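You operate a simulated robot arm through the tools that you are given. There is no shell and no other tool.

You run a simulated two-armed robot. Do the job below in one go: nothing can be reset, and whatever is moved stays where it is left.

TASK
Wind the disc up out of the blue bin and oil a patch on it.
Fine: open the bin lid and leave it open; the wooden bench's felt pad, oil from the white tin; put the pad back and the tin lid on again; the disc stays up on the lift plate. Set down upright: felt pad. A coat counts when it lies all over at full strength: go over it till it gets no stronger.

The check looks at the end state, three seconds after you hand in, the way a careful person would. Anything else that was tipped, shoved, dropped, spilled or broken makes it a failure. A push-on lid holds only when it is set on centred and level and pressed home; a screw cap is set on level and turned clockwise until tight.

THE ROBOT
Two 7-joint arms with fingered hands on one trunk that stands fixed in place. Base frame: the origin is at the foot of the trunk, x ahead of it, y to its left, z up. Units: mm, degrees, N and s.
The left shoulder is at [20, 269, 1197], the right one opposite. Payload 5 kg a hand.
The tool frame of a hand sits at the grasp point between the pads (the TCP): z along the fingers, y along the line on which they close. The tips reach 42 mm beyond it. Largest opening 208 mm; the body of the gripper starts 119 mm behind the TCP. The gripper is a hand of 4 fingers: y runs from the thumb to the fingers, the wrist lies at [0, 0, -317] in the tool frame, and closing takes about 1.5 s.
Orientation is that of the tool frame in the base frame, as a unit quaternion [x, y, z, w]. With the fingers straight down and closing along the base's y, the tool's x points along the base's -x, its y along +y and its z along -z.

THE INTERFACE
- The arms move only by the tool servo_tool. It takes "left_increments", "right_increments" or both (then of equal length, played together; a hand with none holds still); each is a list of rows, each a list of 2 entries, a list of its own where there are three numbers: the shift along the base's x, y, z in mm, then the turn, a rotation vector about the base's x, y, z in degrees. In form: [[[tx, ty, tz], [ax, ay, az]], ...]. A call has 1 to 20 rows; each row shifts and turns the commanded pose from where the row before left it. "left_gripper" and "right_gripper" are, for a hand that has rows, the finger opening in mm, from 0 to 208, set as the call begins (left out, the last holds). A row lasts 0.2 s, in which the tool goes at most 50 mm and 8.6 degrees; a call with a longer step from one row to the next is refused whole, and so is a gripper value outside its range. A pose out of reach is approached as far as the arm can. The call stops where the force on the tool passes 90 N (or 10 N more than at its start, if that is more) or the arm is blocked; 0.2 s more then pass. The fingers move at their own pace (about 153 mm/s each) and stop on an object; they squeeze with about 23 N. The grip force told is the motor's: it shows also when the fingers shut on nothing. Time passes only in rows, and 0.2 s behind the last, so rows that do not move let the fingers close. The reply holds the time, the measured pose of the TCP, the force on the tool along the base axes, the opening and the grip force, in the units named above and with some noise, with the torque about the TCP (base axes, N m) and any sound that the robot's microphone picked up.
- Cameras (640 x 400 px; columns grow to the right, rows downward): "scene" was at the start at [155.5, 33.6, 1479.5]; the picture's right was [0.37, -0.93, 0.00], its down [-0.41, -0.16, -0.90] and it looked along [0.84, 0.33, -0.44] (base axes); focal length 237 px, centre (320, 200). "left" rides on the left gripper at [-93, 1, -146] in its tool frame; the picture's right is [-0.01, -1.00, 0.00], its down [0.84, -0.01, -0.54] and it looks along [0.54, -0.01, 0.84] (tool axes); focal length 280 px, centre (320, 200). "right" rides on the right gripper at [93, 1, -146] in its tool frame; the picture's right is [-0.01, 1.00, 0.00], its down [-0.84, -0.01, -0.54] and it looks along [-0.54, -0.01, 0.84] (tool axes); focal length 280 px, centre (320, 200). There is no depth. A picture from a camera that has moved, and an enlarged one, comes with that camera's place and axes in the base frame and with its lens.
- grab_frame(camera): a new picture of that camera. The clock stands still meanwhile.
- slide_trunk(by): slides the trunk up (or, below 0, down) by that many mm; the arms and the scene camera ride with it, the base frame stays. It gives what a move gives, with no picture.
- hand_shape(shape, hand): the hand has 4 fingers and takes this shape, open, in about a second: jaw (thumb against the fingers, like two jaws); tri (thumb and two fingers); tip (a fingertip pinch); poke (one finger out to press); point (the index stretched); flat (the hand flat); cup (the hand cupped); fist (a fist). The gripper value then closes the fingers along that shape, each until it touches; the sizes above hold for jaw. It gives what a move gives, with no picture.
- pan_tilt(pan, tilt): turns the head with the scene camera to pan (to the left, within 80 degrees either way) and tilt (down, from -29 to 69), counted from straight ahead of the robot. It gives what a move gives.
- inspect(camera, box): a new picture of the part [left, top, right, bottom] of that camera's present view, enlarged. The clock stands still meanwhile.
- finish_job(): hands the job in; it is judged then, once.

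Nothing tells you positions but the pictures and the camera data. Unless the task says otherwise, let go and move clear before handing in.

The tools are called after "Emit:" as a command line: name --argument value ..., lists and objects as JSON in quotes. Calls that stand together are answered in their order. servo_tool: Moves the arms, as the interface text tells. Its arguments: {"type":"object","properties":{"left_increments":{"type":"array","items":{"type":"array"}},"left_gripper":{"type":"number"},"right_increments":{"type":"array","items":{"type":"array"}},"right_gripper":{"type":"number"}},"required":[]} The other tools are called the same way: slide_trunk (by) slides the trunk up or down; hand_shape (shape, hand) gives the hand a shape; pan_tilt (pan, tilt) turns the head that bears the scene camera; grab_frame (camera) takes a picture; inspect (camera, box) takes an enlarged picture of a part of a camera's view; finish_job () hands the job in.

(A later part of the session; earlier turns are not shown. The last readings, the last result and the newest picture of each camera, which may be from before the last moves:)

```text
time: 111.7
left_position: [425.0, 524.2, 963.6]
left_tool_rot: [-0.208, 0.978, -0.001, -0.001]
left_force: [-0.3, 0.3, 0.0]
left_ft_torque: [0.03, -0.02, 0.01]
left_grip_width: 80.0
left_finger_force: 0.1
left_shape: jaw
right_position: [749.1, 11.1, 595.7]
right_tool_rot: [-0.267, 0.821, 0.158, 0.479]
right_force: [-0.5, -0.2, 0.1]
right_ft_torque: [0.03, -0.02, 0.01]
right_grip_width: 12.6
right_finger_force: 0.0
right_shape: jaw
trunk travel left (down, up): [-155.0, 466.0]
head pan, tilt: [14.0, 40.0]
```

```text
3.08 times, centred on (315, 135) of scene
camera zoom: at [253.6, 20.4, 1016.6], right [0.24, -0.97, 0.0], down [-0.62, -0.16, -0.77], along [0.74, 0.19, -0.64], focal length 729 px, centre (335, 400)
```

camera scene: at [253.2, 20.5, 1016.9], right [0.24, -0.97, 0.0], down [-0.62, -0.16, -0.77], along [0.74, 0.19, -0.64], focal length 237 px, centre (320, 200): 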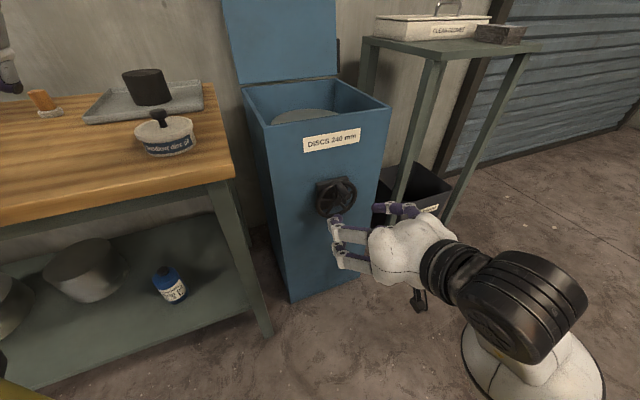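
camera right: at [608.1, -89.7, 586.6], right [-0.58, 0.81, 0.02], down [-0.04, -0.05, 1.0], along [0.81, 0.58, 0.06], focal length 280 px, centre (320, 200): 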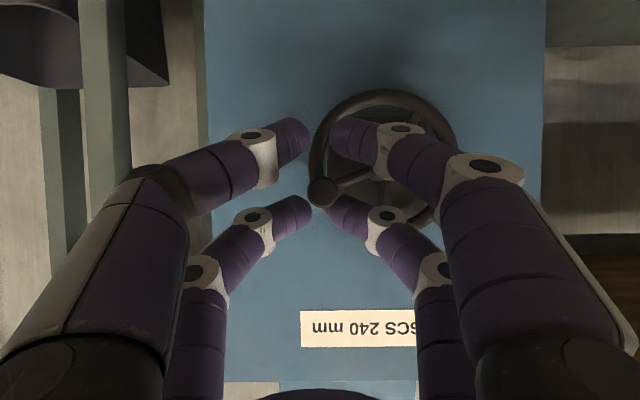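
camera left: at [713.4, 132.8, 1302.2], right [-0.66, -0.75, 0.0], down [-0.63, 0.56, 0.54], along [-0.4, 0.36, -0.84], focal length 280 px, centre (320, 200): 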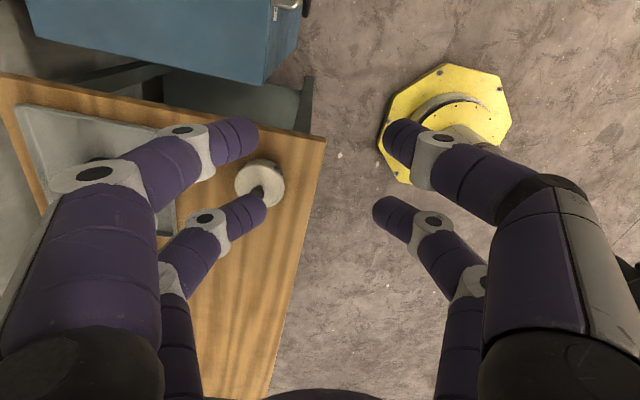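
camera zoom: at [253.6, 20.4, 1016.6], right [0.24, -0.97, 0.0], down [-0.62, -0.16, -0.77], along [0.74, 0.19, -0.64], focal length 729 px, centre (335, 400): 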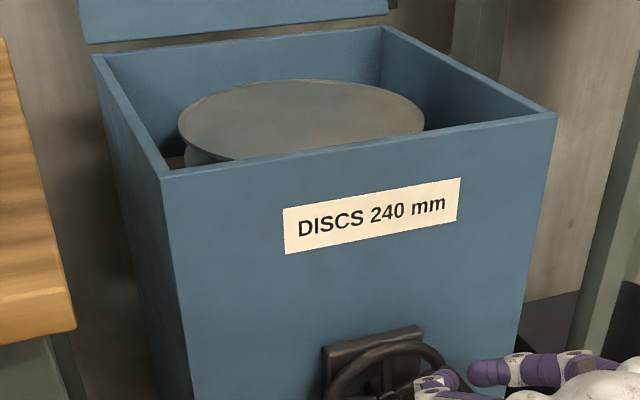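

Pushing works: the wheel is at about 69° and the disc keeps rising. Continuing the downward push to about 130°.

Emit:
servo_tool --right_increments '[[[0.9, -1.2, -7.6], [0, 0, 0]], [[0.9, -1.2, -7.6], [0, 0, 0]], [[-0.1, 0.1, -7.5], [0, 0, 0]], [[-0.1, 0.1, -7.5], [0, 0, 0]], [[-1.3, 1.7, -7.1], [0, 0, 0]], [[-1.3, 1.8, -7.2], [0, 0, 0]], [[-2.4, 3.2, -6.3], [0, 0, 0]], [[-2.4, 3.3, -6.4], [0, 0, 0]], [[0, 0, 0], [0, 0, 0]]]'

Emit:
grab_frame --camera "right"

Emit:
inspect --camera "scene" --box '[230, 70, 400, 200]'

```text
time: 113.7
left_position: [425.1, 523.0, 963.4]
left_tool_rot: [-0.208, 0.978, -0.001, -0.001]
left_force: [0.1, -1.3, -0.5]
left_ft_torque: [0.0, 0.0, 0.02]
left_grip_width: 80.0
left_finger_force: 0.0
left_shape: jaw
right_position: [743.5, 18.4, 538.1]
right_tool_rot: [-0.266, 0.821, 0.158, 0.479]
right_force: [0.5, -5.9, -0.3]
right_ft_torque: [0.02, 0.01, -0.22]
right_grip_width: 12.9
right_finger_force: 0.0
right_shape: jaw
trunk travel left (down, up): [-155.0, 466.0]
head pan, tilt: [14.0, 40.0]
```

```text
taken
camera right: at [602.4, -82.2, 529.2], right [-0.58, 0.81, 0.02], down [-0.04, -0.05, 1.0], along [0.81, 0.58, 0.06], focal length 280 px, centre (320, 200)
```

right: 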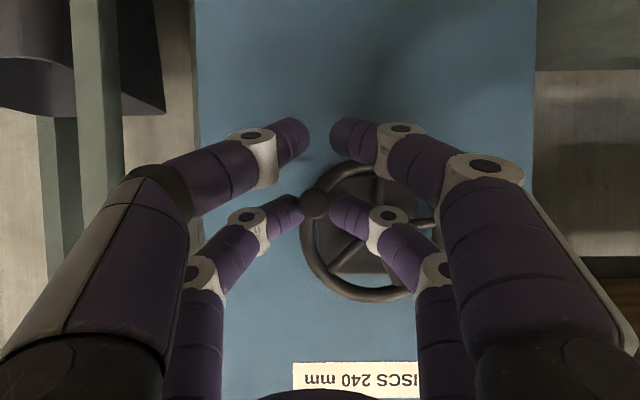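

```text
3.08 times, centred on (315, 135) of scene
camera zoom: at [253.6, 20.3, 1016.5], right [0.24, -0.97, 0.0], down [-0.62, -0.16, -0.77], along [0.74, 0.19, -0.64], focal length 729 px, centre (335, 400)
```

zoom: 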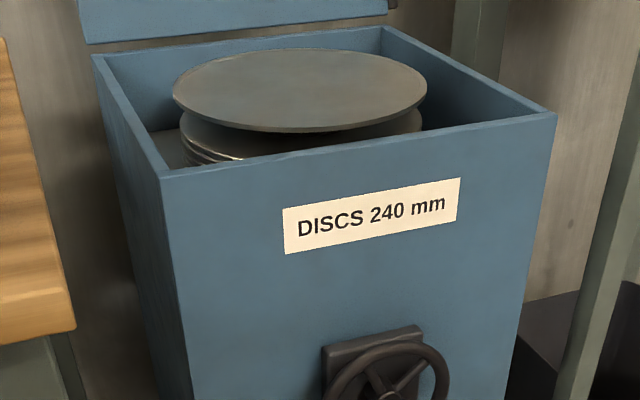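

The peg is now at about 119°, wedged between the upper fingers, and the disc is near rim level. I'll pinch the peg again and follow a corrected arc (58 mm radius) toward 180°.

Emit:
servo_tool --right_increments '[[[0, 0, -3], [0, 0, 0]], [[0, 0, -3], [0, 0, 0]], [[0, 0, 0], [0, 0, 0]], [[0, 0, 0], [0, 0, 0]], [[0, 0, 0], [0, 0, 0]]]' --right_gripper 0

Emit:
grab_frame --camera "right"

```text
time: 114.9
left_position: [424.0, 523.6, 964.5]
left_tool_rot: [-0.208, 0.978, 0.0, 0.0]
left_force: [0.7, 0.0, 0.1]
left_ft_torque: [0.0, -0.01, 0.05]
left_grip_width: 80.1
left_finger_force: 0.0
left_shape: jaw
right_position: [743.2, 18.7, 534.7]
right_tool_rot: [-0.267, 0.82, 0.159, 0.481]
right_force: [-0.9, 6.3, 11.8]
right_ft_torque: [0.35, -0.25, 0.21]
right_grip_width: 0.0
right_finger_force: 23.4
right_shape: jaw
trunk travel left (down, up): [-155.0, 466.0]
head pan, tilt: [14.0, 40.0]
```

```text
taken
camera right: at [602.4, -81.2, 525.0], right [-0.59, 0.81, 0.02], down [-0.04, -0.05, 1.0], along [0.81, 0.58, 0.06], focal length 280 px, centre (320, 200)
```

right: 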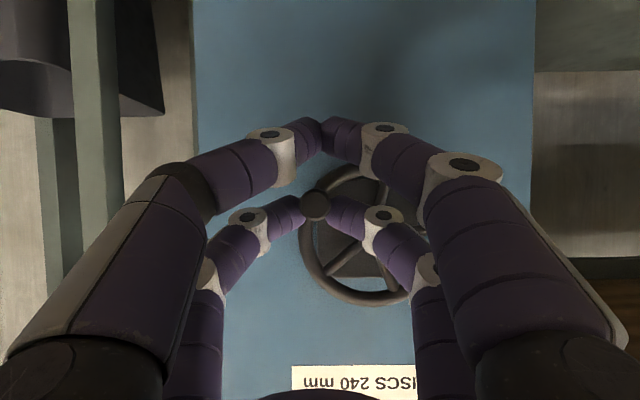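

Emit:
servo_tool --right_increments '[[[-2.3, 3.1, -4.7], [0, 0, 0]], [[-2.3, 3.1, -4.7], [0, 0, 0]], [[-2.8, 3.8, -3.9], [0, 0, 0]], [[-2.8, 3.8, -3.8], [0, 0, 0]], [[-3.2, 4.3, -2.8], [0, 0, 0]], [[-3.2, 4.4, -2.7], [0, 0, 0]], [[-3.4, 4.6, -1.6], [0, 0, 0]], [[-3.5, 4.7, -1.5], [0, 0, 0]], [[-5.4, 7.3, -0.7], [0, 0, 0]], [[0, 0, 0], [0, 0, 0]]]'

Emit:
grab_frame --camera "right"

Emit:
inspect --camera "scene" --box '[230, 50, 400, 180]'

```text
time: 117.1
left_position: [424.2, 524.0, 963.8]
left_tool_rot: [-0.208, 0.978, -0.001, 0.001]
left_force: [0.3, -0.5, 0.8]
left_ft_torque: [-0.02, -0.05, 0.01]
left_grip_width: 79.9
left_finger_force: 0.0
left_shape: jaw
right_position: [716.6, 57.9, 511.6]
right_tool_rot: [-0.265, 0.819, 0.158, 0.484]
right_force: [18.7, 5.0, 50.5]
right_ft_torque: [1.18, -1.35, -0.29]
right_grip_width: 0.0
right_finger_force: 23.4
right_shape: jaw
trunk travel left (down, up): [-155.0, 466.0]
head pan, tilt: [14.0, 40.0]
```

```text
taken
camera right: at [574.9, -42.8, 501.9], right [-0.58, 0.81, 0.01], down [-0.05, -0.05, 1.0], along [0.81, 0.58, 0.07], focal length 280 px, centre (320, 200)
```

right: 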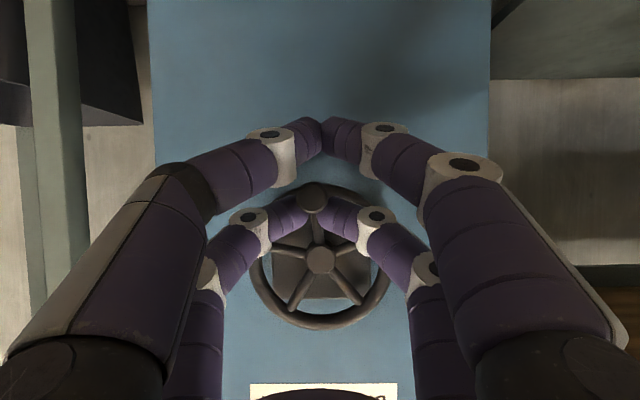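

```text
3.08 times, centred on (315, 115) of scene
camera zoom: at [252.0, 20.4, 1017.3], right [0.24, -0.97, 0.0], down [-0.62, -0.16, -0.77], along [0.74, 0.19, -0.64], focal length 729 px, centre (335, 462)
```

zoom: 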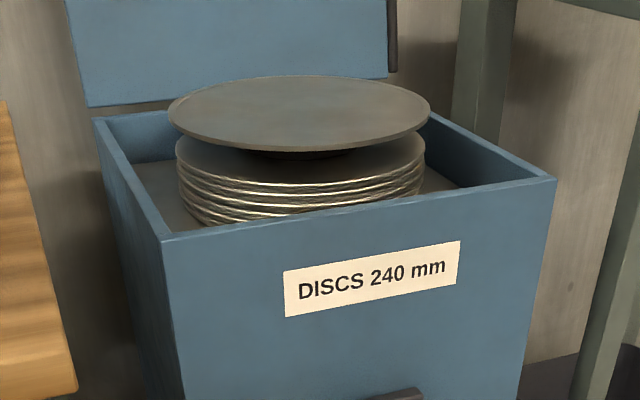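

The disc is now clear above the rim at about z=839, with a stack of discs below it. The 50 N upward force says I'm pressing on the wheel, so I'll open the fingers and re-measure.

Emit:
servo_tool --right_increments '[[[0, 0, 0], [0, 0, 0]], [[0, 0, 0], [0, 0, 0]], [[0, 0, 0], [0, 0, 0]]]' --right_gripper 50

Emit:
inspect --camera "right" --box '[220, 120, 420, 360]'

Emit:
inspect --camera "scene" --box '[230, 50, 400, 180]'

```text
time: 117.9
left_position: [425.1, 522.6, 963.1]
left_tool_rot: [-0.208, 0.978, 0.0, 0.0]
left_force: [0.3, 0.2, -0.4]
left_ft_torque: [-0.01, 0.01, -0.01]
left_grip_width: 80.2
left_finger_force: 0.0
left_shape: jaw
right_position: [713.7, 57.4, 503.7]
right_tool_rot: [-0.268, 0.821, 0.159, 0.478]
right_force: [0.5, 0.2, 0.5]
right_ft_torque: [0.01, 0.01, -0.01]
right_grip_width: 49.5
right_finger_force: 0.1
right_shape: jaw
trunk travel left (down, up): [-155.0, 466.0]
head pan, tilt: [14.0, 40.0]
```

```text
1.67 times, centred on (320, 240) of right
camera zoom: at [572.9, -42.6, 496.1], right [-0.58, 0.81, 0.02], down [-0.03, -0.04, 1.0], along [0.81, 0.58, 0.05], focal length 467 px, centre (320, 133)
```

zoom: 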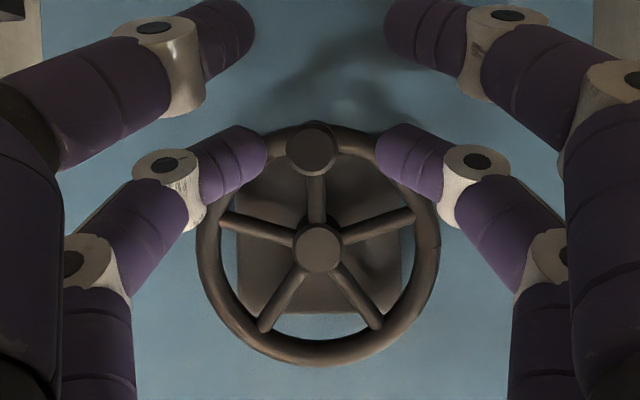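

```text
3.08 times, centred on (315, 115) of scene
camera zoom: at [253.7, 20.5, 1016.2], right [0.24, -0.97, 0.0], down [-0.62, -0.16, -0.77], along [0.74, 0.19, -0.64], focal length 729 px, centre (335, 462)
```

zoom: 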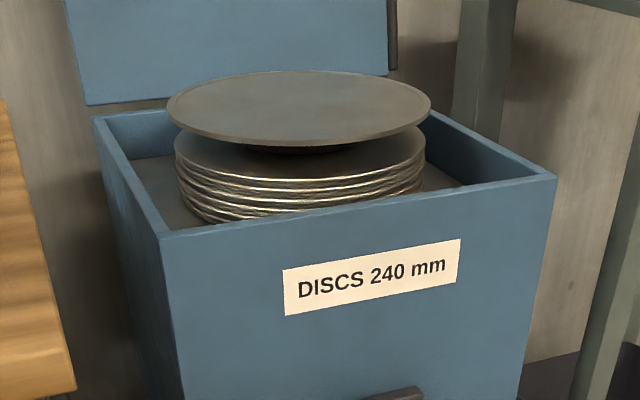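

The wheel holds at about 180° and the disc stays up. I'll keep winding to look for the end stop, sliding the peg left with the fingers loosely around it.

Emit:
servo_tool --right_increments '[[[-5.6, -4.2, -2], [0, 0, 0]], [[0, 0, 0], [0, 0, 0]], [[-3.6, 4.9, 0.6], [0, 0, 0]], [[-3.6, 4.9, 0.7], [0, 0, 0]], [[-3.4, 4.7, 1.8], [0, 0, 0]], [[-3.5, 4.7, 1.9], [0, 0, 0]], [[0, 0, 0], [0, 0, 0]]]' --right_gripper 26

Emit:
inspect --camera "right" --box '[220, 120, 420, 360]'

Emit:
inspect --camera "scene" --box '[230, 50, 400, 180]'

```text
time: 119.5
left_position: [425.0, 524.2, 963.6]
left_tool_rot: [-0.208, 0.978, 0.0, 0.0]
left_force: [1.4, 0.8, 0.0]
left_ft_torque: [-0.01, 0.02, 0.01]
left_grip_width: 80.0
left_finger_force: 0.0
left_shape: jaw
right_position: [694.5, 73.2, 509.7]
right_tool_rot: [-0.267, 0.82, 0.159, 0.48]
right_force: [2.1, -3.1, -0.6]
right_ft_torque: [0.02, 0.05, -0.14]
right_grip_width: 27.1
right_finger_force: 0.1
right_shape: jaw
trunk travel left (down, up): [-155.0, 466.0]
head pan, tilt: [14.0, 40.0]
```

```text
1.67 times, centred on (320, 240) of right
camera zoom: at [553.2, -28.1, 500.4], right [-0.58, 0.81, 0.02], down [-0.04, -0.05, 1.0], along [0.81, 0.58, 0.06], focal length 467 px, centre (320, 133)
```

zoom: 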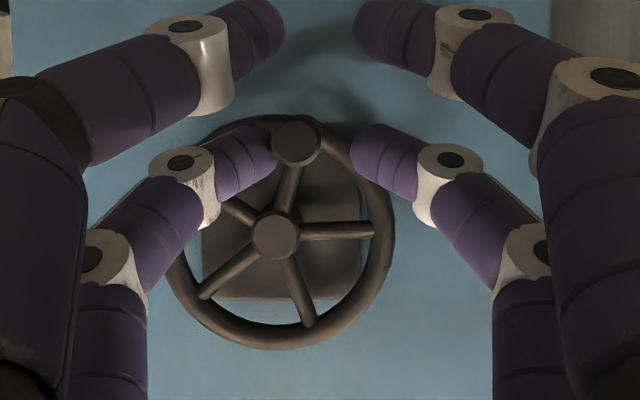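

```text
3.08 times, centred on (315, 115) of scene
camera zoom: at [253.6, 20.5, 1016.6], right [0.24, -0.97, 0.0], down [-0.62, -0.16, -0.77], along [0.74, 0.19, -0.64], focal length 729 px, centre (335, 462)
```

zoom: 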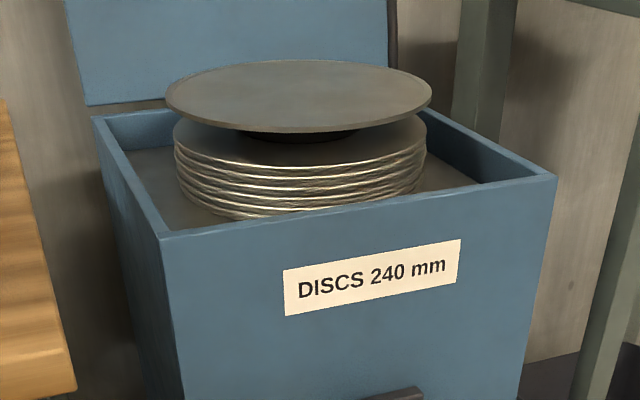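

Disc is still rising (about z=852) and there's no stop yet. Continuing to around 235°.

Emit:
servo_tool --right_increments '[[[-3.8, 5.1, 2.7], [0, 0, 0]], [[-3.8, 5.2, 2.8], [0, 0, 0]], [[-3.5, 4.8, 4.6], [0, 0, 0]], [[-3.6, 4.9, 4.7], [0, 0, 0]], [[-3.9, 5.3, 7.8], [0, 0, 0]], [[0, 0, 0], [0, 0, 0]]]'

Emit:
inspect --camera "right" --box '[220, 120, 420, 360]'

Emit:
inspect --camera "scene" --box '[230, 50, 400, 180]'

```text
time: 120.9
left_position: [424.8, 523.4, 963.2]
left_tool_rot: [-0.207, 0.978, 0.0, 0.0]
left_force: [0.3, 0.4, -0.4]
left_ft_torque: [-0.01, -0.01, -0.04]
left_grip_width: 79.9
left_finger_force: 0.0
left_shape: jaw
right_position: [676.3, 97.9, 532.1]
right_tool_rot: [-0.266, 0.821, 0.158, 0.48]
right_force: [2.7, -3.5, 2.8]
right_ft_torque: [0.01, -0.04, -0.15]
right_grip_width: 26.9
right_finger_force: 0.0
right_shape: jaw
trunk travel left (down, up): [-155.0, 466.0]
head pan, tilt: [14.0, 40.0]
```

```text
1.67 times, centred on (320, 240) of right
camera zoom: at [535.2, -2.7, 523.4], right [-0.58, 0.81, 0.02], down [-0.04, -0.05, 1.0], along [0.81, 0.58, 0.06], focal length 467 px, centre (320, 133)
```

zoom: 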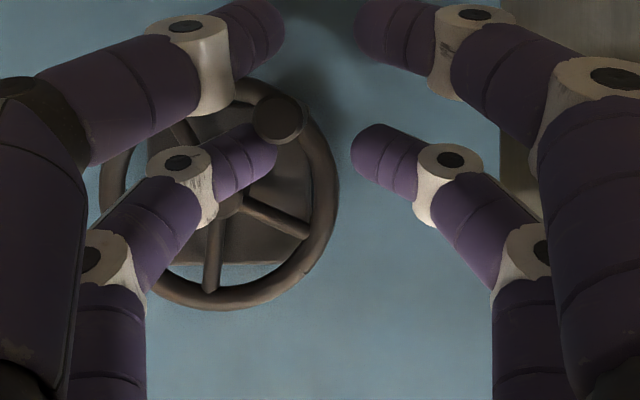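

```text
3.08 times, centred on (315, 115) of scene
camera zoom: at [253.5, 20.5, 1016.7], right [0.24, -0.97, 0.0], down [-0.62, -0.16, -0.77], along [0.74, 0.19, -0.64], focal length 729 px, centre (335, 462)
```

zoom: 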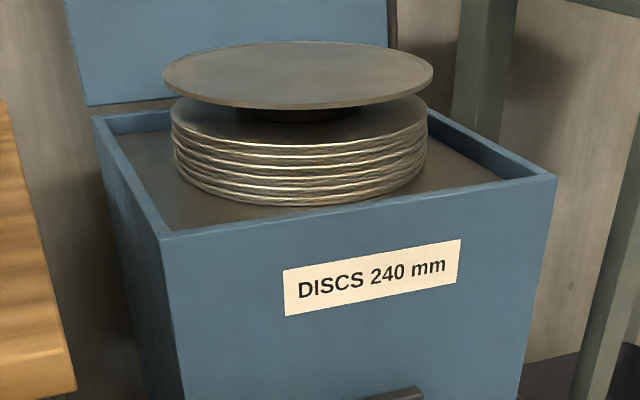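

The lift plate with a disc stack on it is now visible and still below the rim, with the top disc at about z=870. I'll reposition the fingers under the peg to push it up the left side.

Emit:
servo_tool --right_increments '[[[-16, -12, 0], [0, 0, 0]], [[-16, -12, 0], [0, 0, 0]], [[-6, -4, -20], [0, 0, 0]], [[5.5, -7.3, -17], [0, 0, 0]], [[5.5, -7.4, -15], [0, 0, 0]], [[0, 0, 0], [0, 0, 0]]]' --right_gripper 12

Emit:
grab_frame --camera "right"

```text
time: 122.3
left_position: [425.5, 522.6, 963.0]
left_tool_rot: [-0.208, 0.978, 0.0, 0.0]
left_force: [-0.4, 0.2, -1.2]
left_ft_torque: [-0.02, 0.03, 0.0]
left_grip_width: 79.9
left_finger_force: 0.0
left_shape: jaw
right_position: [654.6, 56.5, 498.0]
right_tool_rot: [-0.269, 0.824, 0.157, 0.474]
right_force: [-0.4, 0.3, 0.1]
right_ft_torque: [-0.02, 0.01, 0.01]
right_grip_width: 11.9
right_finger_force: 0.0
right_shape: jaw
right hand out of reach, approached as far as the arm can: row 4, 5
trunk travel left (down, up): [-155.0, 466.0]
head pan, tilt: [14.0, 40.0]
```

```text
taken
camera right: at [513.9, -44.9, 492.2], right [-0.59, 0.81, 0.02], down [-0.03, -0.04, 1.0], along [0.81, 0.58, 0.04], focal length 280 px, centre (320, 200)
```

right: 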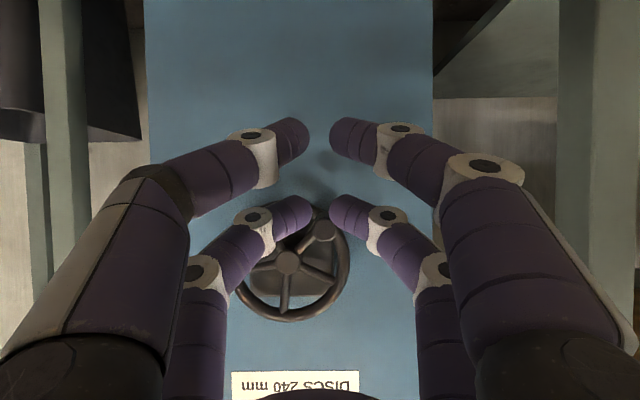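

Emit:
slide_trunk --by -60

Emit:
servo_tool --right_increments '[[[3, -2, 14], [0, 0, 0]], [[3, -2, 14], [0, 0, 0]], [[3, -2, 14], [0, 0, 0]], [[0, 0, 0], [0, 0, 0]]]'

Emit:
grab_frame --camera "right"

```text
time: 123.3
left_position: [424.2, 522.5, 906.2]
left_tool_rot: [-0.208, 0.978, -0.001, 0.002]
left_force: [-1.5, -0.1, 0.9]
left_ft_torque: [-0.01, -0.17, -0.03]
left_grip_width: 80.1
left_finger_force: 0.1
left_shape: jaw
right_position: [651.1, 56.9, 391.4]
right_tool_rot: [-0.261, 0.843, 0.169, 0.439]
right_force: [0.2, -0.2, 1.3]
right_ft_torque: [-0.06, 0.08, -0.04]
right_grip_width: 12.2
right_finger_force: 0.1
right_shape: jaw
trunk travel left (down, up): [-95.0, 526.0]
head pan, tilt: [14.0, 40.0]
```

```text
time: 124.3
left_position: [425.6, 523.2, 903.8]
left_tool_rot: [-0.208, 0.978, 0.001, -0.001]
left_force: [-0.1, 0.3, 0.1]
left_ft_torque: [-0.01, 0.01, 0.0]
left_grip_width: 80.0
left_finger_force: 0.0
left_shape: jaw
right_position: [660.7, 49.4, 430.2]
right_tool_rot: [-0.262, 0.843, 0.169, 0.438]
right_force: [-0.8, -0.3, 0.7]
right_ft_torque: [0.0, 0.0, 0.01]
right_grip_width: 11.8
right_finger_force: 0.0
right_shape: jaw
trunk travel left (down, up): [-95.0, 526.0]
head pan, tilt: [14.0, 40.0]
```

```text
taken
camera right: at [519.2, -50.7, 435.6], right [-0.58, 0.81, 0.07], down [0.06, -0.04, 1.0], along [0.81, 0.58, -0.03], focal length 280 px, centre (320, 200)
```

right: 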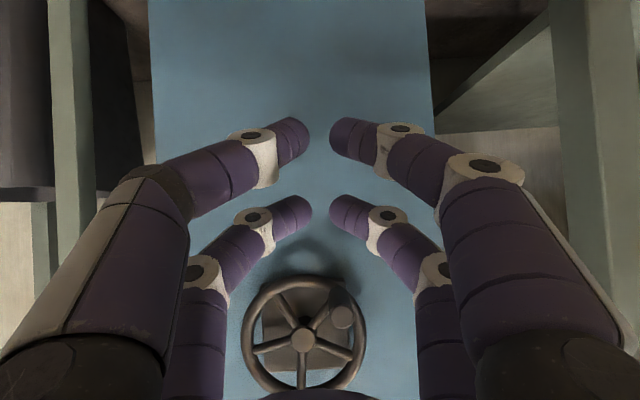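

Emit:
servo_tool --right_increments '[[[-1.6, 2.2, 12], [0.3, -2.5, 0.7]], [[-1.6, 2.2, 12], [0.3, -2.6, 0.7]], [[-1.6, 2.2, 12], [0, 0, 0]], [[-1.6, 2.2, 12], [0, 0, 0]], [[0, 0, 0], [0, 0, 0]]]'

Emit:
grab_frame --camera "right"

```text
time: 125.5
left_position: [425.9, 522.4, 903.2]
left_tool_rot: [-0.208, 0.978, -0.001, 0.0]
left_force: [-0.2, -0.3, -0.6]
left_ft_torque: [0.03, -0.03, 0.0]
left_grip_width: 79.9
left_finger_force: 0.0
left_shape: jaw
right_position: [654.7, 58.9, 479.1]
right_tool_rot: [-0.276, 0.819, 0.166, 0.475]
right_force: [0.6, -0.5, -0.5]
right_ft_torque: [0.02, 0.02, 0.01]
right_grip_width: 12.1
right_finger_force: 0.1
right_shape: jaw
trunk travel left (down, up): [-95.0, 526.0]
head pan, tilt: [14.0, 40.0]
```

```text
taken
camera right: at [515.5, -44.5, 470.5], right [-0.61, 0.8, 0.02], down [-0.03, -0.05, 1.0], along [0.8, 0.6, 0.05], focal length 280 px, centre (320, 200)
```

right: 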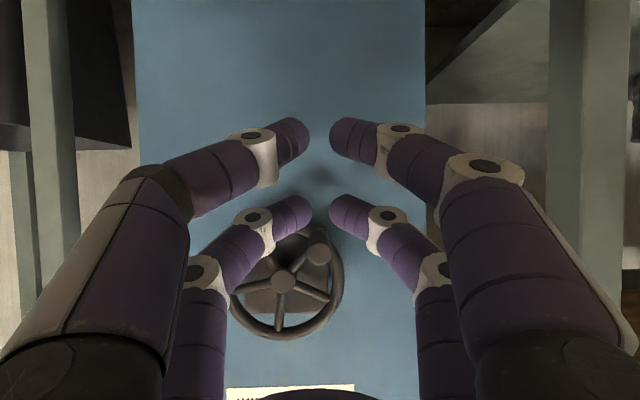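

Aligned: the peg is just above the gap of the upper fingers. I'll move in and push it up and to the left along the arc.

Emit:
servo_tool --right_increments '[[[12.4, 9.1, 0], [0, 0, 0]], [[12.4, 9.1, 0], [0, 0, 0]], [[12.4, 9.1, 0], [0, 0, 0]], [[0, 0, 10], [0, 0, 0]], [[-2, 2.7, 8], [0, 0, 0]], [[-2, 2.7, 8], [0, 0, 0]], [[0, 0, 0], [0, 0, 0]]]'

Emit:
grab_frame --camera "right"

Emit:
inspect --camera "scene" --box '[230, 20, 400, 150]'

```text
time: 127.1
left_position: [425.4, 523.7, 902.8]
left_tool_rot: [-0.208, 0.978, 0.0, 0.001]
left_force: [0.3, -0.3, -0.4]
left_ft_torque: [0.0, 0.0, -0.01]
left_grip_width: 80.0
left_finger_force: 0.1
left_shape: jaw
right_position: [686.1, 93.0, 504.3]
right_tool_rot: [-0.277, 0.819, 0.167, 0.474]
right_force: [-1.6, 0.8, -8.6]
right_ft_torque: [-0.11, 0.31, 0.04]
right_grip_width: 11.8
right_finger_force: 0.1
right_shape: jaw
trunk travel left (down, up): [-95.0, 526.0]
head pan, tilt: [14.0, 40.0]
```

```text
taken
camera right: at [547.8, -11.4, 495.3], right [-0.61, 0.8, 0.02], down [-0.03, -0.05, 1.0], along [0.8, 0.6, 0.05], focal length 280 px, centre (320, 200)
```

right: 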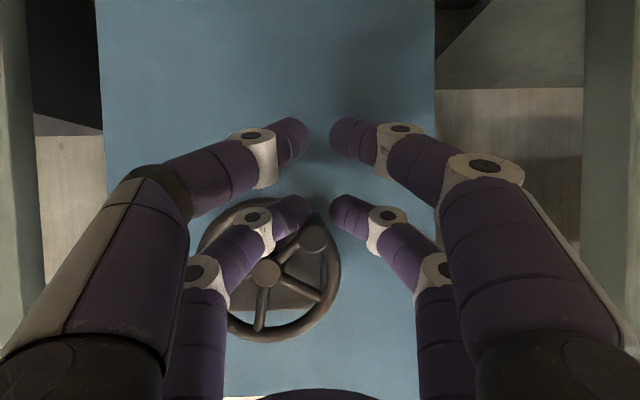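

```text
3.08 times, centred on (315, 85) of scene
camera zoom: at [290.9, 20.6, 945.5], right [0.24, -0.97, 0.0], down [-0.62, -0.16, -0.77], along [0.74, 0.19, -0.64], focal length 729 px, centre (335, 554)
```

zoom: 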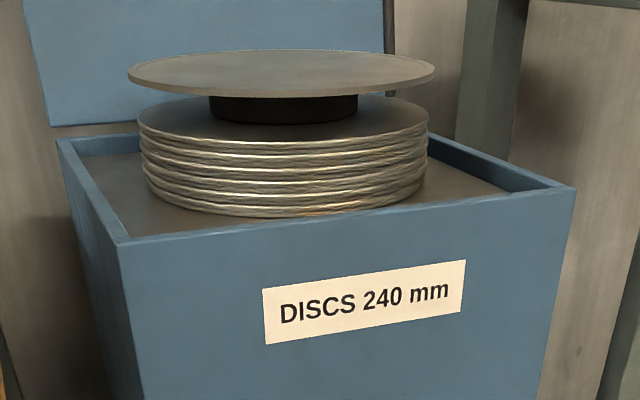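

Emit:
servo_tool --right_increments '[[[-2.3, 3.1, 5], [0, 0, 0]], [[-2, 2.7, 6], [0, 0, 0]], [[-1.7, 2.3, 6.6], [0, 0, 0]], [[-1.2, 1.6, 7], [0, 0, 0]], [[0, 0, 0], [0, 0, 0]]]'

Emit:
grab_frame --camera "right"

Emit:
inspect --camera "scene" --box '[230, 20, 400, 150]'

```text
time: 128.3
left_position: [425.0, 522.8, 903.3]
left_tool_rot: [-0.208, 0.978, 0.001, 0.0]
left_force: [-0.1, -0.4, -0.2]
left_ft_torque: [-0.03, 0.02, 0.0]
left_grip_width: 80.0
left_finger_force: 0.1
left_shape: jaw
right_position: [678.6, 102.0, 529.0]
right_tool_rot: [-0.276, 0.819, 0.166, 0.475]
right_force: [1.9, -0.6, -2.6]
right_ft_torque: [0.02, 0.06, -0.02]
right_grip_width: 12.1
right_finger_force: 0.0
right_shape: jaw
trunk travel left (down, up): [-95.0, 526.0]
head pan, tilt: [14.0, 40.0]
```

```text
taken
camera right: at [541.1, -1.9, 521.0], right [-0.61, 0.8, 0.02], down [-0.03, -0.05, 1.0], along [0.8, 0.6, 0.05], focal length 280 px, centre (320, 200)
```

right: 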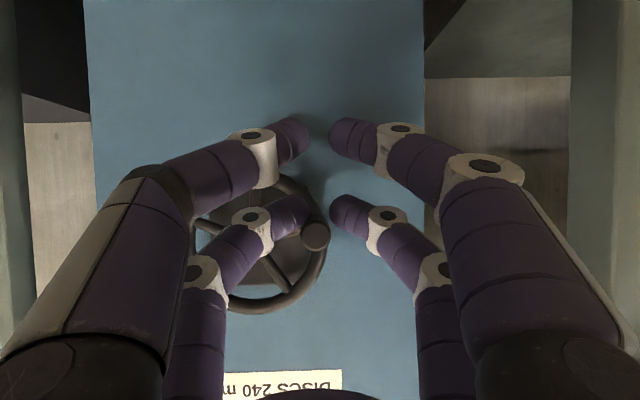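

```text
3.08 times, centred on (315, 85) of scene
camera zoom: at [290.6, 20.5, 945.8], right [0.24, -0.97, 0.0], down [-0.62, -0.16, -0.77], along [0.74, 0.19, -0.64], focal length 729 px, centre (335, 554)
```

zoom: 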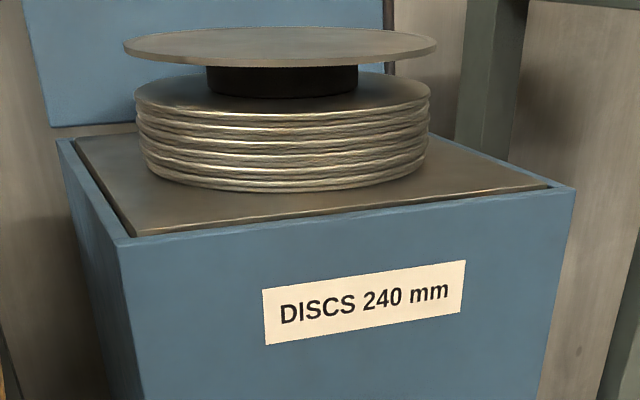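

The plate is nearly flush with the rim now. I'll push a bit further, watching for the stop.

Emit:
servo_tool --right_increments '[[[-0.6, 0.8, 5], [0, 0, 0]], [[-0.4, 0.6, 5], [0, 0, 0]], [[0, 0, 5], [0, 0, 0]], [[0, 0, 0], [0, 0, 0]]]'

Emit:
inspect --camera "scene" --box '[230, 20, 400, 150]'

Emit:
grab_frame --camera "right"

```text
time: 129.3
left_position: [425.3, 524.4, 904.1]
left_tool_rot: [-0.208, 0.978, 0.0, 0.0]
left_force: [0.4, 0.3, 0.0]
left_ft_torque: [0.03, 0.0, -0.01]
left_grip_width: 79.8
left_finger_force: 0.2
left_shape: jaw
right_position: [678.4, 102.0, 544.0]
right_tool_rot: [-0.277, 0.819, 0.167, 0.474]
right_force: [1.1, -0.5, -2.3]
right_ft_torque: [-0.06, 0.18, -0.02]
right_grip_width: 11.9
right_finger_force: 0.1
right_shape: jaw
trunk travel left (down, up): [-95.0, 526.0]
head pan, tilt: [14.0, 40.0]
```

```text
3.08 times, centred on (315, 85) of scene
camera zoom: at [290.7, 20.5, 945.7], right [0.24, -0.97, 0.0], down [-0.62, -0.16, -0.77], along [0.74, 0.19, -0.64], focal length 729 px, centre (335, 554)
```

zoom: 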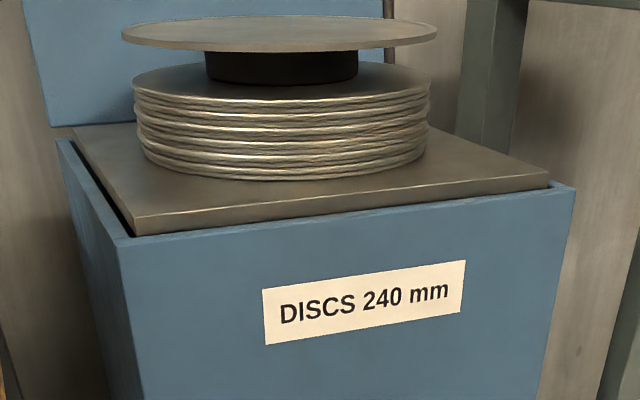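

```text
taken
camera right: at [540.3, -1.3, 535.6], right [-0.61, 0.8, 0.02], down [-0.03, -0.05, 1.0], along [0.8, 0.6, 0.05], focal length 280 px, centre (320, 200)
```

right: 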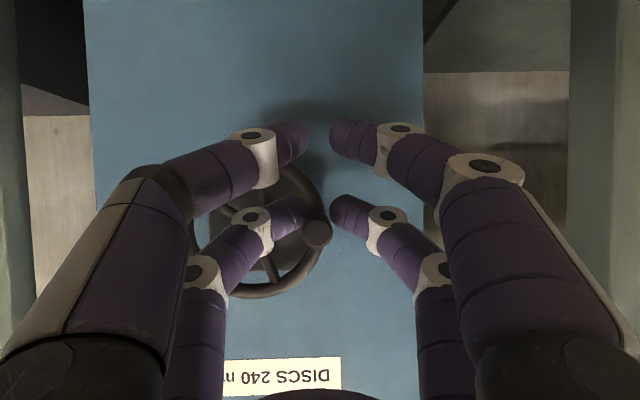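

The plate is now slightly above the rim and there's still no stop. I'll push on to about 300°.

Emit:
servo_tool --right_increments '[[[0.4, -0.6, 5], [0, 0, 0]], [[0.4, -0.5, 5], [0, 0, 0]], [[0.5, -0.7, 5], [0, 0, 0]], [[1.5, -2, 5], [0, 0, 0]], [[1.8, -2.4, 5], [0, 0, 0]], [[0, 0, 0], [0, 0, 0]]]'

Emit:
inspect --camera "scene" --box '[230, 10, 400, 140]'

Emit:
grab_frame --camera "right"

```text
time: 130.7
left_position: [425.6, 522.9, 902.4]
left_tool_rot: [-0.207, 0.978, 0.0, -0.001]
left_force: [-0.4, 0.2, 0.1]
left_ft_torque: [-0.02, -0.01, 0.03]
left_grip_width: 80.0
left_finger_force: 0.1
left_shape: jaw
right_position: [684.2, 96.7, 570.3]
right_tool_rot: [-0.277, 0.819, 0.167, 0.475]
right_force: [-2.5, 2.5, -0.4]
right_ft_torque: [-0.05, 0.0, 0.15]
right_grip_width: 12.4
right_finger_force: 0.1
right_shape: jaw
trunk travel left (down, up): [-95.0, 526.0]
head pan, tilt: [14.0, 40.0]
```

```text
3.08 times, centred on (315, 75) of scene
camera zoom: at [290.5, 20.6, 945.8], right [0.24, -0.97, 0.0], down [-0.62, -0.16, -0.77], along [0.74, 0.19, -0.64], focal length 729 px, centre (335, 585)
```

zoom: 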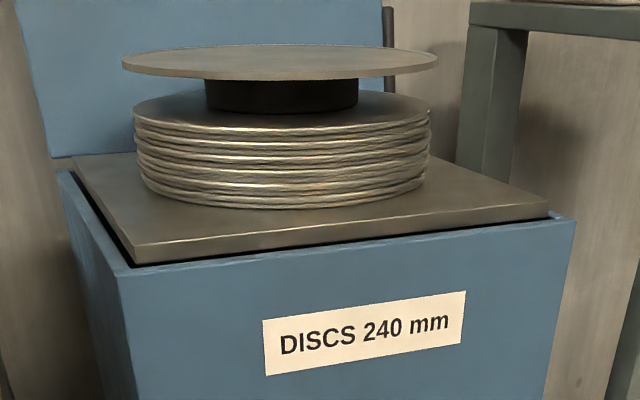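

```text
taken
camera right: at [544.6, -7.3, 561.3], right [-0.61, 0.8, 0.02], down [-0.03, -0.05, 1.0], along [0.8, 0.6, 0.05], focal length 280 px, centre (320, 200)
```

right: 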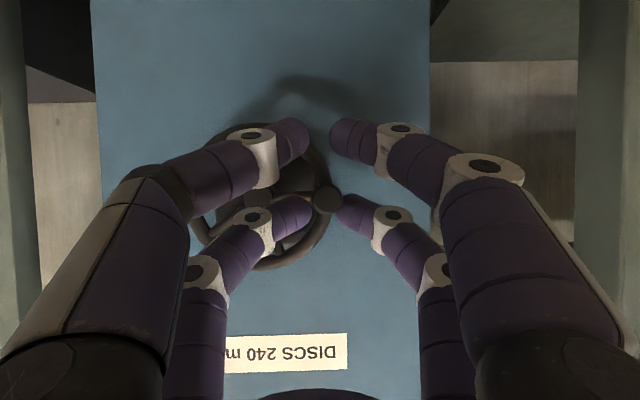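

The peg stayed at about 270° while the fingers slid past it, which suggests the end stop. I'll pinch it and try a few mm more to confirm.

Emit:
servo_tool --right_increments '[[[0, 0, -8], [0, 0, 0]], [[0, 0, 0], [0, 0, 0]], [[0, 0, 0], [0, 0, 0]], [[0, 0, 0], [0, 0, 0]], [[0, 0, 0], [0, 0, 0]]]' --right_gripper 0

Emit:
servo_tool --right_increments '[[[0, 0, 4], [0, 0, 0]], [[0, 0, 4], [0, 0, 0]], [[0, 0, 0], [0, 0, 0]]]'

Emit:
grab_frame --camera "right"

Emit:
inspect --camera "scene" --box '[230, 10, 400, 140]'

```text
time: 131.9
left_position: [425.8, 523.1, 902.8]
left_tool_rot: [-0.208, 0.978, 0.0, 0.0]
left_force: [0.8, -0.3, -0.9]
left_ft_torque: [0.02, 0.01, 0.03]
left_grip_width: 80.2
left_finger_force: 0.1
left_shape: jaw
right_position: [683.0, 97.2, 561.3]
right_tool_rot: [-0.277, 0.819, 0.167, 0.474]
right_force: [11.6, 8.4, 2.9]
right_ft_torque: [-0.07, -0.12, -0.09]
right_grip_width: 0.3
right_finger_force: 22.9
right_shape: jaw
trunk travel left (down, up): [-95.0, 526.0]
head pan, tilt: [14.0, 40.0]
```

```text
time: 132.7
left_position: [426.2, 523.1, 903.5]
left_tool_rot: [-0.208, 0.978, 0.0, 0.0]
left_force: [0.6, -0.4, 0.1]
left_ft_torque: [0.0, -0.01, -0.04]
left_grip_width: 80.1
left_finger_force: 0.0
left_shape: jaw
right_position: [682.9, 97.0, 567.9]
right_tool_rot: [-0.276, 0.82, 0.166, 0.474]
right_force: [0.0, 1.9, -4.7]
right_ft_torque: [-0.11, 0.2, 0.06]
right_grip_width: 0.0
right_finger_force: 23.3
right_shape: jaw
trunk travel left (down, up): [-95.0, 526.0]
head pan, tilt: [14.0, 40.0]
```

```text
taken
camera right: at [544.4, -7.1, 560.4], right [-0.61, 0.8, 0.02], down [-0.03, -0.05, 1.0], along [0.8, 0.6, 0.05], focal length 280 px, centre (320, 200)
```

right: 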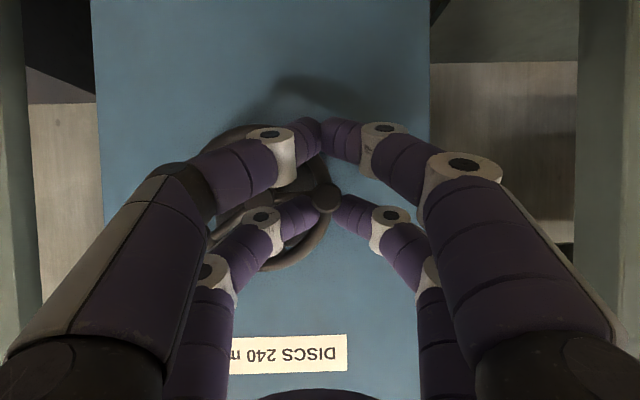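

```text
3.08 times, centred on (315, 75) of scene
camera zoom: at [290.8, 20.5, 945.6], right [0.24, -0.97, 0.0], down [-0.62, -0.16, -0.77], along [0.74, 0.19, -0.64], focal length 729 px, centre (335, 585)
```

zoom: 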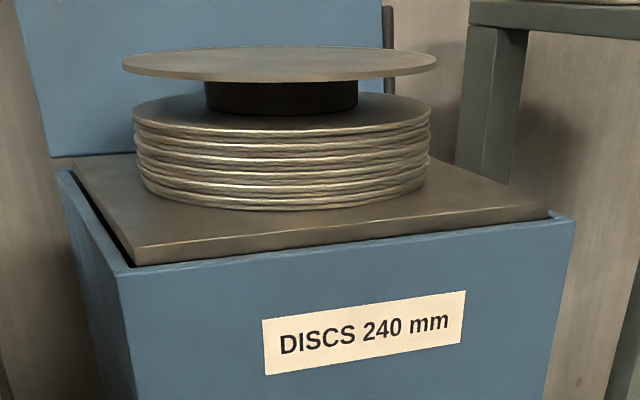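

Fingers slide over the peg too easily for the pinch to tell. I'll push from below with fully closed fingers to test for a real stop.

Emit:
servo_tool --right_increments '[[[0, 0, 0], [0, 0, 0]], [[-16, -12, 0], [0, 0, 0]], [[-16, -12, 0], [0, 0, 0]], [[-8, -6, -10], [0, 0, 0]], [[0, 0, -25], [0, 0, 0]], [[0, 0, -20], [0, 0, 0]], [[0, 0, 0], [0, 0, 0]]]' --right_gripper 50

Emit:
servo_tool --right_increments '[[[0, 0, 0], [0, 0, 0]], [[0, 0, 0], [0, 0, 0]], [[0, 0, 0], [0, 0, 0]], [[14, 10.5, 0], [0, 0, 0]], [[14, 10.5, 0], [0, 0, 0]], [[12, 9, 0], [0, 0, 0]], [[0, 0, 0], [0, 0, 0]]]' --right_gripper 0

Emit:
grab_frame --camera "right"

```text
time: 134.3
left_position: [425.6, 523.9, 904.0]
left_tool_rot: [-0.207, 0.978, 0.0, -0.001]
left_force: [-0.3, -0.3, -0.2]
left_ft_torque: [-0.01, 0.04, 0.0]
left_grip_width: 80.1
left_finger_force: 0.1
left_shape: jaw
right_position: [643.4, 66.9, 514.6]
right_tool_rot: [-0.276, 0.819, 0.166, 0.475]
right_force: [-0.4, -0.4, -0.5]
right_ft_torque: [0.0, -0.01, -0.02]
right_grip_width: 49.4
right_finger_force: 0.1
right_shape: jaw
trunk travel left (down, up): [-95.0, 526.0]
head pan, tilt: [14.0, 40.0]
```

```text
time: 135.9
left_position: [424.7, 523.7, 903.0]
left_tool_rot: [-0.208, 0.978, 0.0, 0.0]
left_force: [0.0, 0.3, 0.0]
left_ft_torque: [-0.05, 0.0, -0.02]
left_grip_width: 80.0
left_finger_force: 0.0
left_shape: jaw
right_position: [684.1, 97.7, 512.8]
right_tool_rot: [-0.276, 0.819, 0.166, 0.475]
right_force: [0.2, 1.0, 0.3]
right_ft_torque: [0.0, 0.0, 0.0]
right_grip_width: 0.0
right_finger_force: 22.8
right_shape: jaw
trunk travel left (down, up): [-95.0, 526.0]
head pan, tilt: [14.0, 40.0]
```

```text
taken
camera right: at [544.8, -6.6, 505.5], right [-0.61, 0.8, 0.02], down [-0.03, -0.05, 1.0], along [0.8, 0.6, 0.05], focal length 280 px, centre (320, 200)
```

right: 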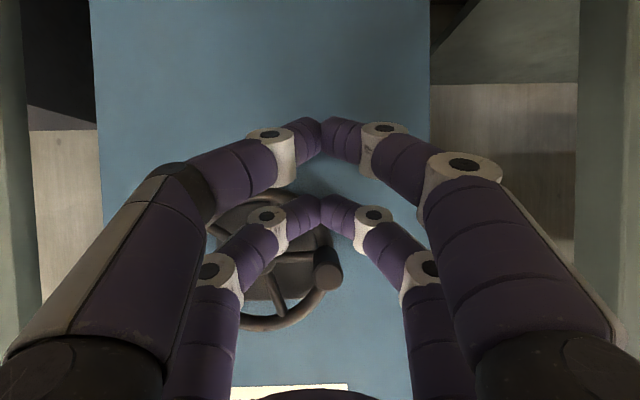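

Emit:
servo_tool --right_increments '[[[-2.4, 3.2, 4], [0, 0, 0]], [[0, 0, 5], [0, 0, 0]], [[0, 0, 5], [0, 0, 0]], [[0, 0, 0], [0, 0, 0]]]'

Emit:
servo_tool --right_increments '[[[0, 0, 4], [0, 0, 0]], [[0, 0, 4], [0, 0, 0]], [[0, 0, 0], [0, 0, 0]]]'

Emit:
servo_tool --right_increments '[[[0, 0, 4], [0, 0, 0]], [[0, 0, 0], [0, 0, 0]]]'

Emit:
grab_frame --camera "right"

Emit:
inspect --camera "scene" --box '[230, 10, 400, 140]'

```text
time: 136.9
left_position: [425.1, 522.5, 903.5]
left_tool_rot: [-0.208, 0.978, 0.0, 0.0]
left_force: [0.0, -0.4, 0.5]
left_ft_torque: [0.0, 0.0, 0.0]
left_grip_width: 80.3
left_finger_force: 0.1
left_shape: jaw
right_position: [681.1, 101.2, 527.8]
right_tool_rot: [-0.276, 0.819, 0.167, 0.474]
right_force: [-0.4, -0.1, 0.4]
right_ft_torque: [0.0, 0.0, -0.04]
right_grip_width: 0.1
right_finger_force: 23.0
right_shape: jaw
trunk travel left (down, up): [-95.0, 526.0]
head pan, tilt: [14.0, 40.0]
```

```text
time: 137.7
left_position: [425.4, 523.7, 903.4]
left_tool_rot: [-0.208, 0.978, 0.001, 0.001]
left_force: [-1.0, 0.2, 0.1]
left_ft_torque: [-0.02, 0.02, 0.02]
left_grip_width: 80.0
left_finger_force: 0.0
left_shape: jaw
right_position: [680.6, 100.8, 536.8]
right_tool_rot: [-0.277, 0.819, 0.167, 0.475]
right_force: [-0.3, 0.2, -1.6]
right_ft_torque: [-0.03, 0.07, -0.03]
right_grip_width: 0.1
right_finger_force: 22.7
right_shape: jaw
trunk travel left (down, up): [-95.0, 526.0]
head pan, tilt: [14.0, 40.0]
```

```text
time: 138.3
left_position: [425.7, 523.4, 902.6]
left_tool_rot: [-0.207, 0.978, -0.001, 0.0]
left_force: [1.1, 0.4, 0.0]
left_ft_torque: [0.0, 0.0, 0.02]
left_grip_width: 79.9
left_finger_force: 0.1
left_shape: jaw
right_position: [680.2, 101.4, 538.2]
right_tool_rot: [-0.277, 0.819, 0.167, 0.474]
right_force: [-1.6, 0.6, -6.6]
right_ft_torque: [-0.19, 0.21, 0.07]
right_grip_width: 0.2
right_finger_force: 23.0
right_shape: jaw
trunk travel left (down, up): [-95.0, 526.0]
head pan, tilt: [14.0, 40.0]
```

```text
taken
camera right: at [542.4, -3.6, 531.4], right [-0.61, 0.8, 0.02], down [-0.03, -0.05, 1.0], along [0.8, 0.6, 0.05], focal length 280 px, centre (320, 200)
```

right: 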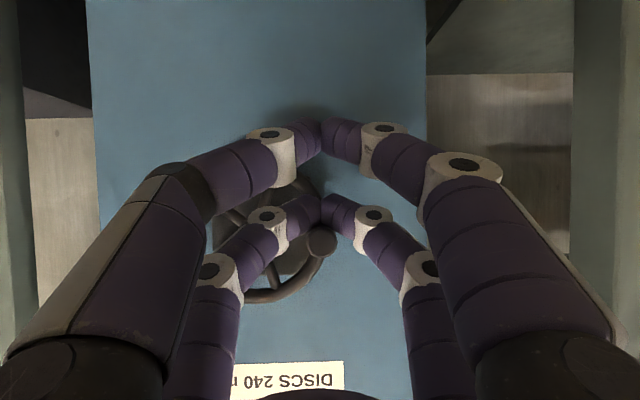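

```text
3.08 times, centred on (315, 75) of scene
camera zoom: at [290.8, 20.5, 945.5], right [0.24, -0.97, 0.0], down [-0.62, -0.16, -0.77], along [0.74, 0.19, -0.64], focal length 729 px, centre (335, 585)
```

zoom: 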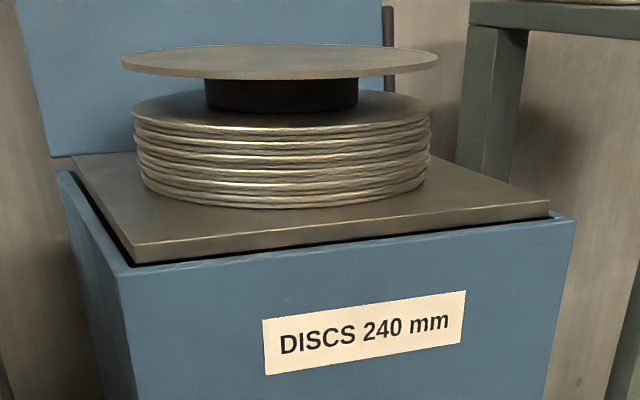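

Emit:
servo_tool --right_increments '[[[0, 0, 4], [0, 0, 0]], [[0, 0, 4], [0, 0, 0]], [[0, 0, 0], [0, 0, 0]]]'

Emit:
servo_tool --right_increments '[[[0, 0, 4], [0, 0, 0]], [[0, 0, 4], [0, 0, 0]], [[0, 0, 0], [0, 0, 0]]]'

Emit:
grab_frame --camera "right"

Emit:
inspect --camera "scene" --box '[230, 10, 400, 140]'

```text
time: 139.1
left_position: [427.8, 524.3, 901.3]
left_tool_rot: [-0.209, 0.978, 0.0, -0.001]
left_force: [0.4, -0.4, -0.1]
left_ft_torque: [0.01, 0.03, 0.0]
left_grip_width: 80.0
left_finger_force: 0.1
left_shape: jaw
right_position: [680.6, 100.2, 542.2]
right_tool_rot: [-0.277, 0.822, 0.166, 0.47]
right_force: [-6.1, -1.6, -50.1]
right_ft_torque: [-1.22, 1.48, 0.07]
right_grip_width: 0.0
right_finger_force: 23.0
right_shape: jaw
trunk travel left (down, up): [-95.0, 526.0]
head pan, tilt: [14.0, 40.0]
```

```text
time: 140.0
left_position: [424.6, 523.8, 905.1]
left_tool_rot: [-0.208, 0.978, 0.001, 0.002]
left_force: [0.5, -0.1, 0.1]
left_ft_torque: [0.04, -0.14, -0.03]
left_grip_width: 80.0
left_finger_force: 0.0
left_shape: jaw
right_position: [679.5, 98.9, 541.5]
right_tool_rot: [-0.279, 0.827, 0.161, 0.461]
right_force: [9.3, 7.1, -38.4]
right_ft_torque: [-1.11, 1.41, -0.04]
right_grip_width: 0.0
right_finger_force: 23.3
right_shape: jaw
trunk travel left (down, up): [-95.0, 526.0]
head pan, tilt: [14.0, 40.0]
stopped in row 3 (right hand): the force on the tool passed its limit at 90 N (the readings are from after the stop); the commanded pose is now the measured one
```

```text
taken
camera right: at [541.1, -4.8, 539.9], right [-0.6, 0.8, 0.02], down [0.0, -0.03, 1.0], along [0.8, 0.6, 0.02], focal length 280 px, centre (320, 200)
```

right: 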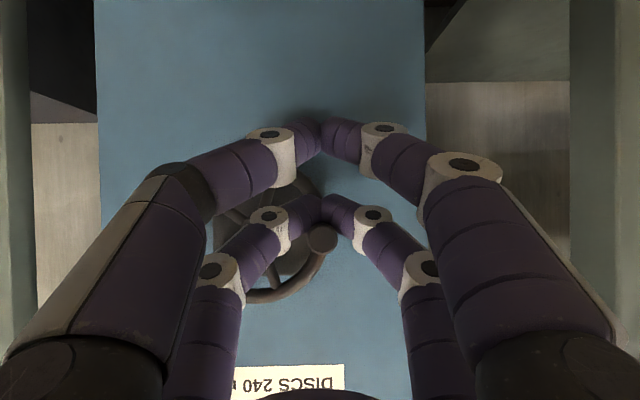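

```text
3.08 times, centred on (315, 75) of scene
camera zoom: at [290.7, 21.0, 947.2], right [0.24, -0.97, 0.0], down [-0.62, -0.16, -0.77], along [0.74, 0.19, -0.64], focal length 729 px, centre (335, 585)
```

zoom: 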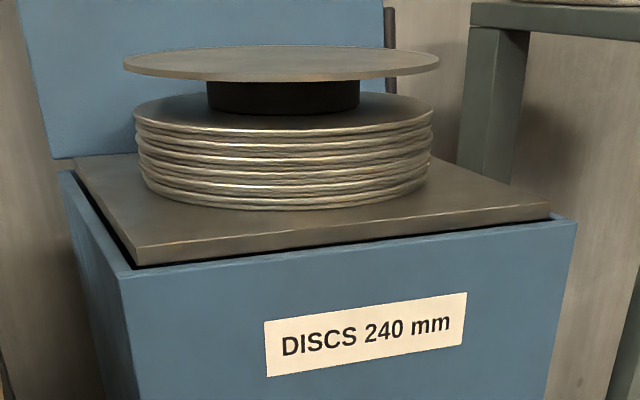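

The force passed 90 N with no motion, so the lift is at its end stop. I'll back the right hand off the wheel and out of the way, then raise the trunk to inspect the disc's top.

Emit:
servo_tool --right_increments '[[[0, 0, -10], [0, 0, 0]], [[0, 0, -15], [0, 0, 0]], [[-16, -12, 0], [0, 0, 0]], [[-20, -15, 0], [0, 0, 0]], [[-20, -15, 0], [0, 0, 0]], [[-20, -15, 5], [0, 0, 0]], [[0, -15, 20], [0, 0, 0]], [[0, -20, 20], [0, 0, 0]], [[0, -20, 20], [0, 0, 0]], [[0, 0, 0], [0, 0, 0]]]'

Emit:
slide_trunk --by 450

Emit:
pan_tilt --pan 14 --tilt 30

Emit:
grab_frame --camera "scene"

```text
time: 142.2
left_position: [424.4, 523.3, 904.5]
left_tool_rot: [-0.207, 0.978, 0.001, -0.001]
left_force: [-0.1, -0.3, -0.4]
left_ft_torque: [0.03, 0.0, 0.0]
left_grip_width: 80.2
left_finger_force: 0.2
left_shape: jaw
right_position: [632.5, 8.2, 587.8]
right_tool_rot: [-0.278, 0.824, 0.163, 0.466]
right_force: [-0.2, -0.9, -0.3]
right_ft_torque: [-0.06, 0.0, -0.02]
right_grip_width: 0.0
right_finger_force: 23.3
right_shape: jaw
right hand out of reach, approached as far as the arm can: row 6, 7, 8, 9
trunk travel left (down, up): [-95.0, 526.0]
head pan, tilt: [14.0, 40.0]
```

```text
refused: 450 is not a number from -400 to 400
```

```text
time: 143.0
left_position: [424.6, 522.4, 903.6]
left_tool_rot: [-0.209, 0.978, 0.0, 0.0]
left_force: [0.3, 0.4, 0.1]
left_ft_torque: [0.01, 0.01, -0.02]
left_grip_width: 80.1
left_finger_force: 0.0
left_shape: jaw
right_position: [632.9, 7.9, 587.0]
right_tool_rot: [-0.279, 0.824, 0.164, 0.465]
right_force: [0.0, -0.9, 0.3]
right_ft_torque: [0.01, -0.02, 0.02]
right_grip_width: 0.2
right_finger_force: 22.8
right_shape: jaw
trunk travel left (down, up): [-95.0, 526.0]
head pan, tilt: [14.0, 30.0]
```

```text
taken
camera scene: at [295.8, 21.8, 961.0], right [0.24, -0.97, 0.0], down [-0.49, -0.12, -0.87], along [0.84, 0.21, -0.5], focal length 237 px, centre (320, 200)
```

scene: 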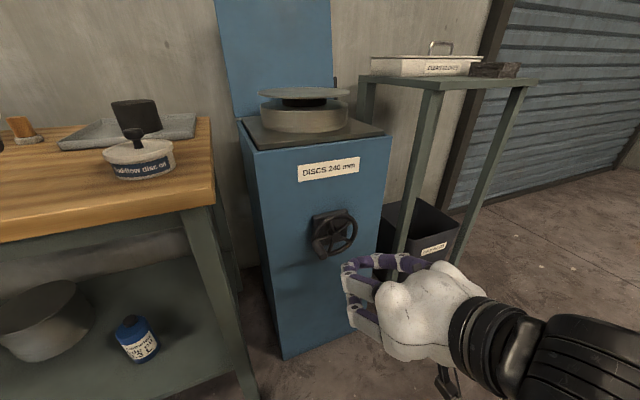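

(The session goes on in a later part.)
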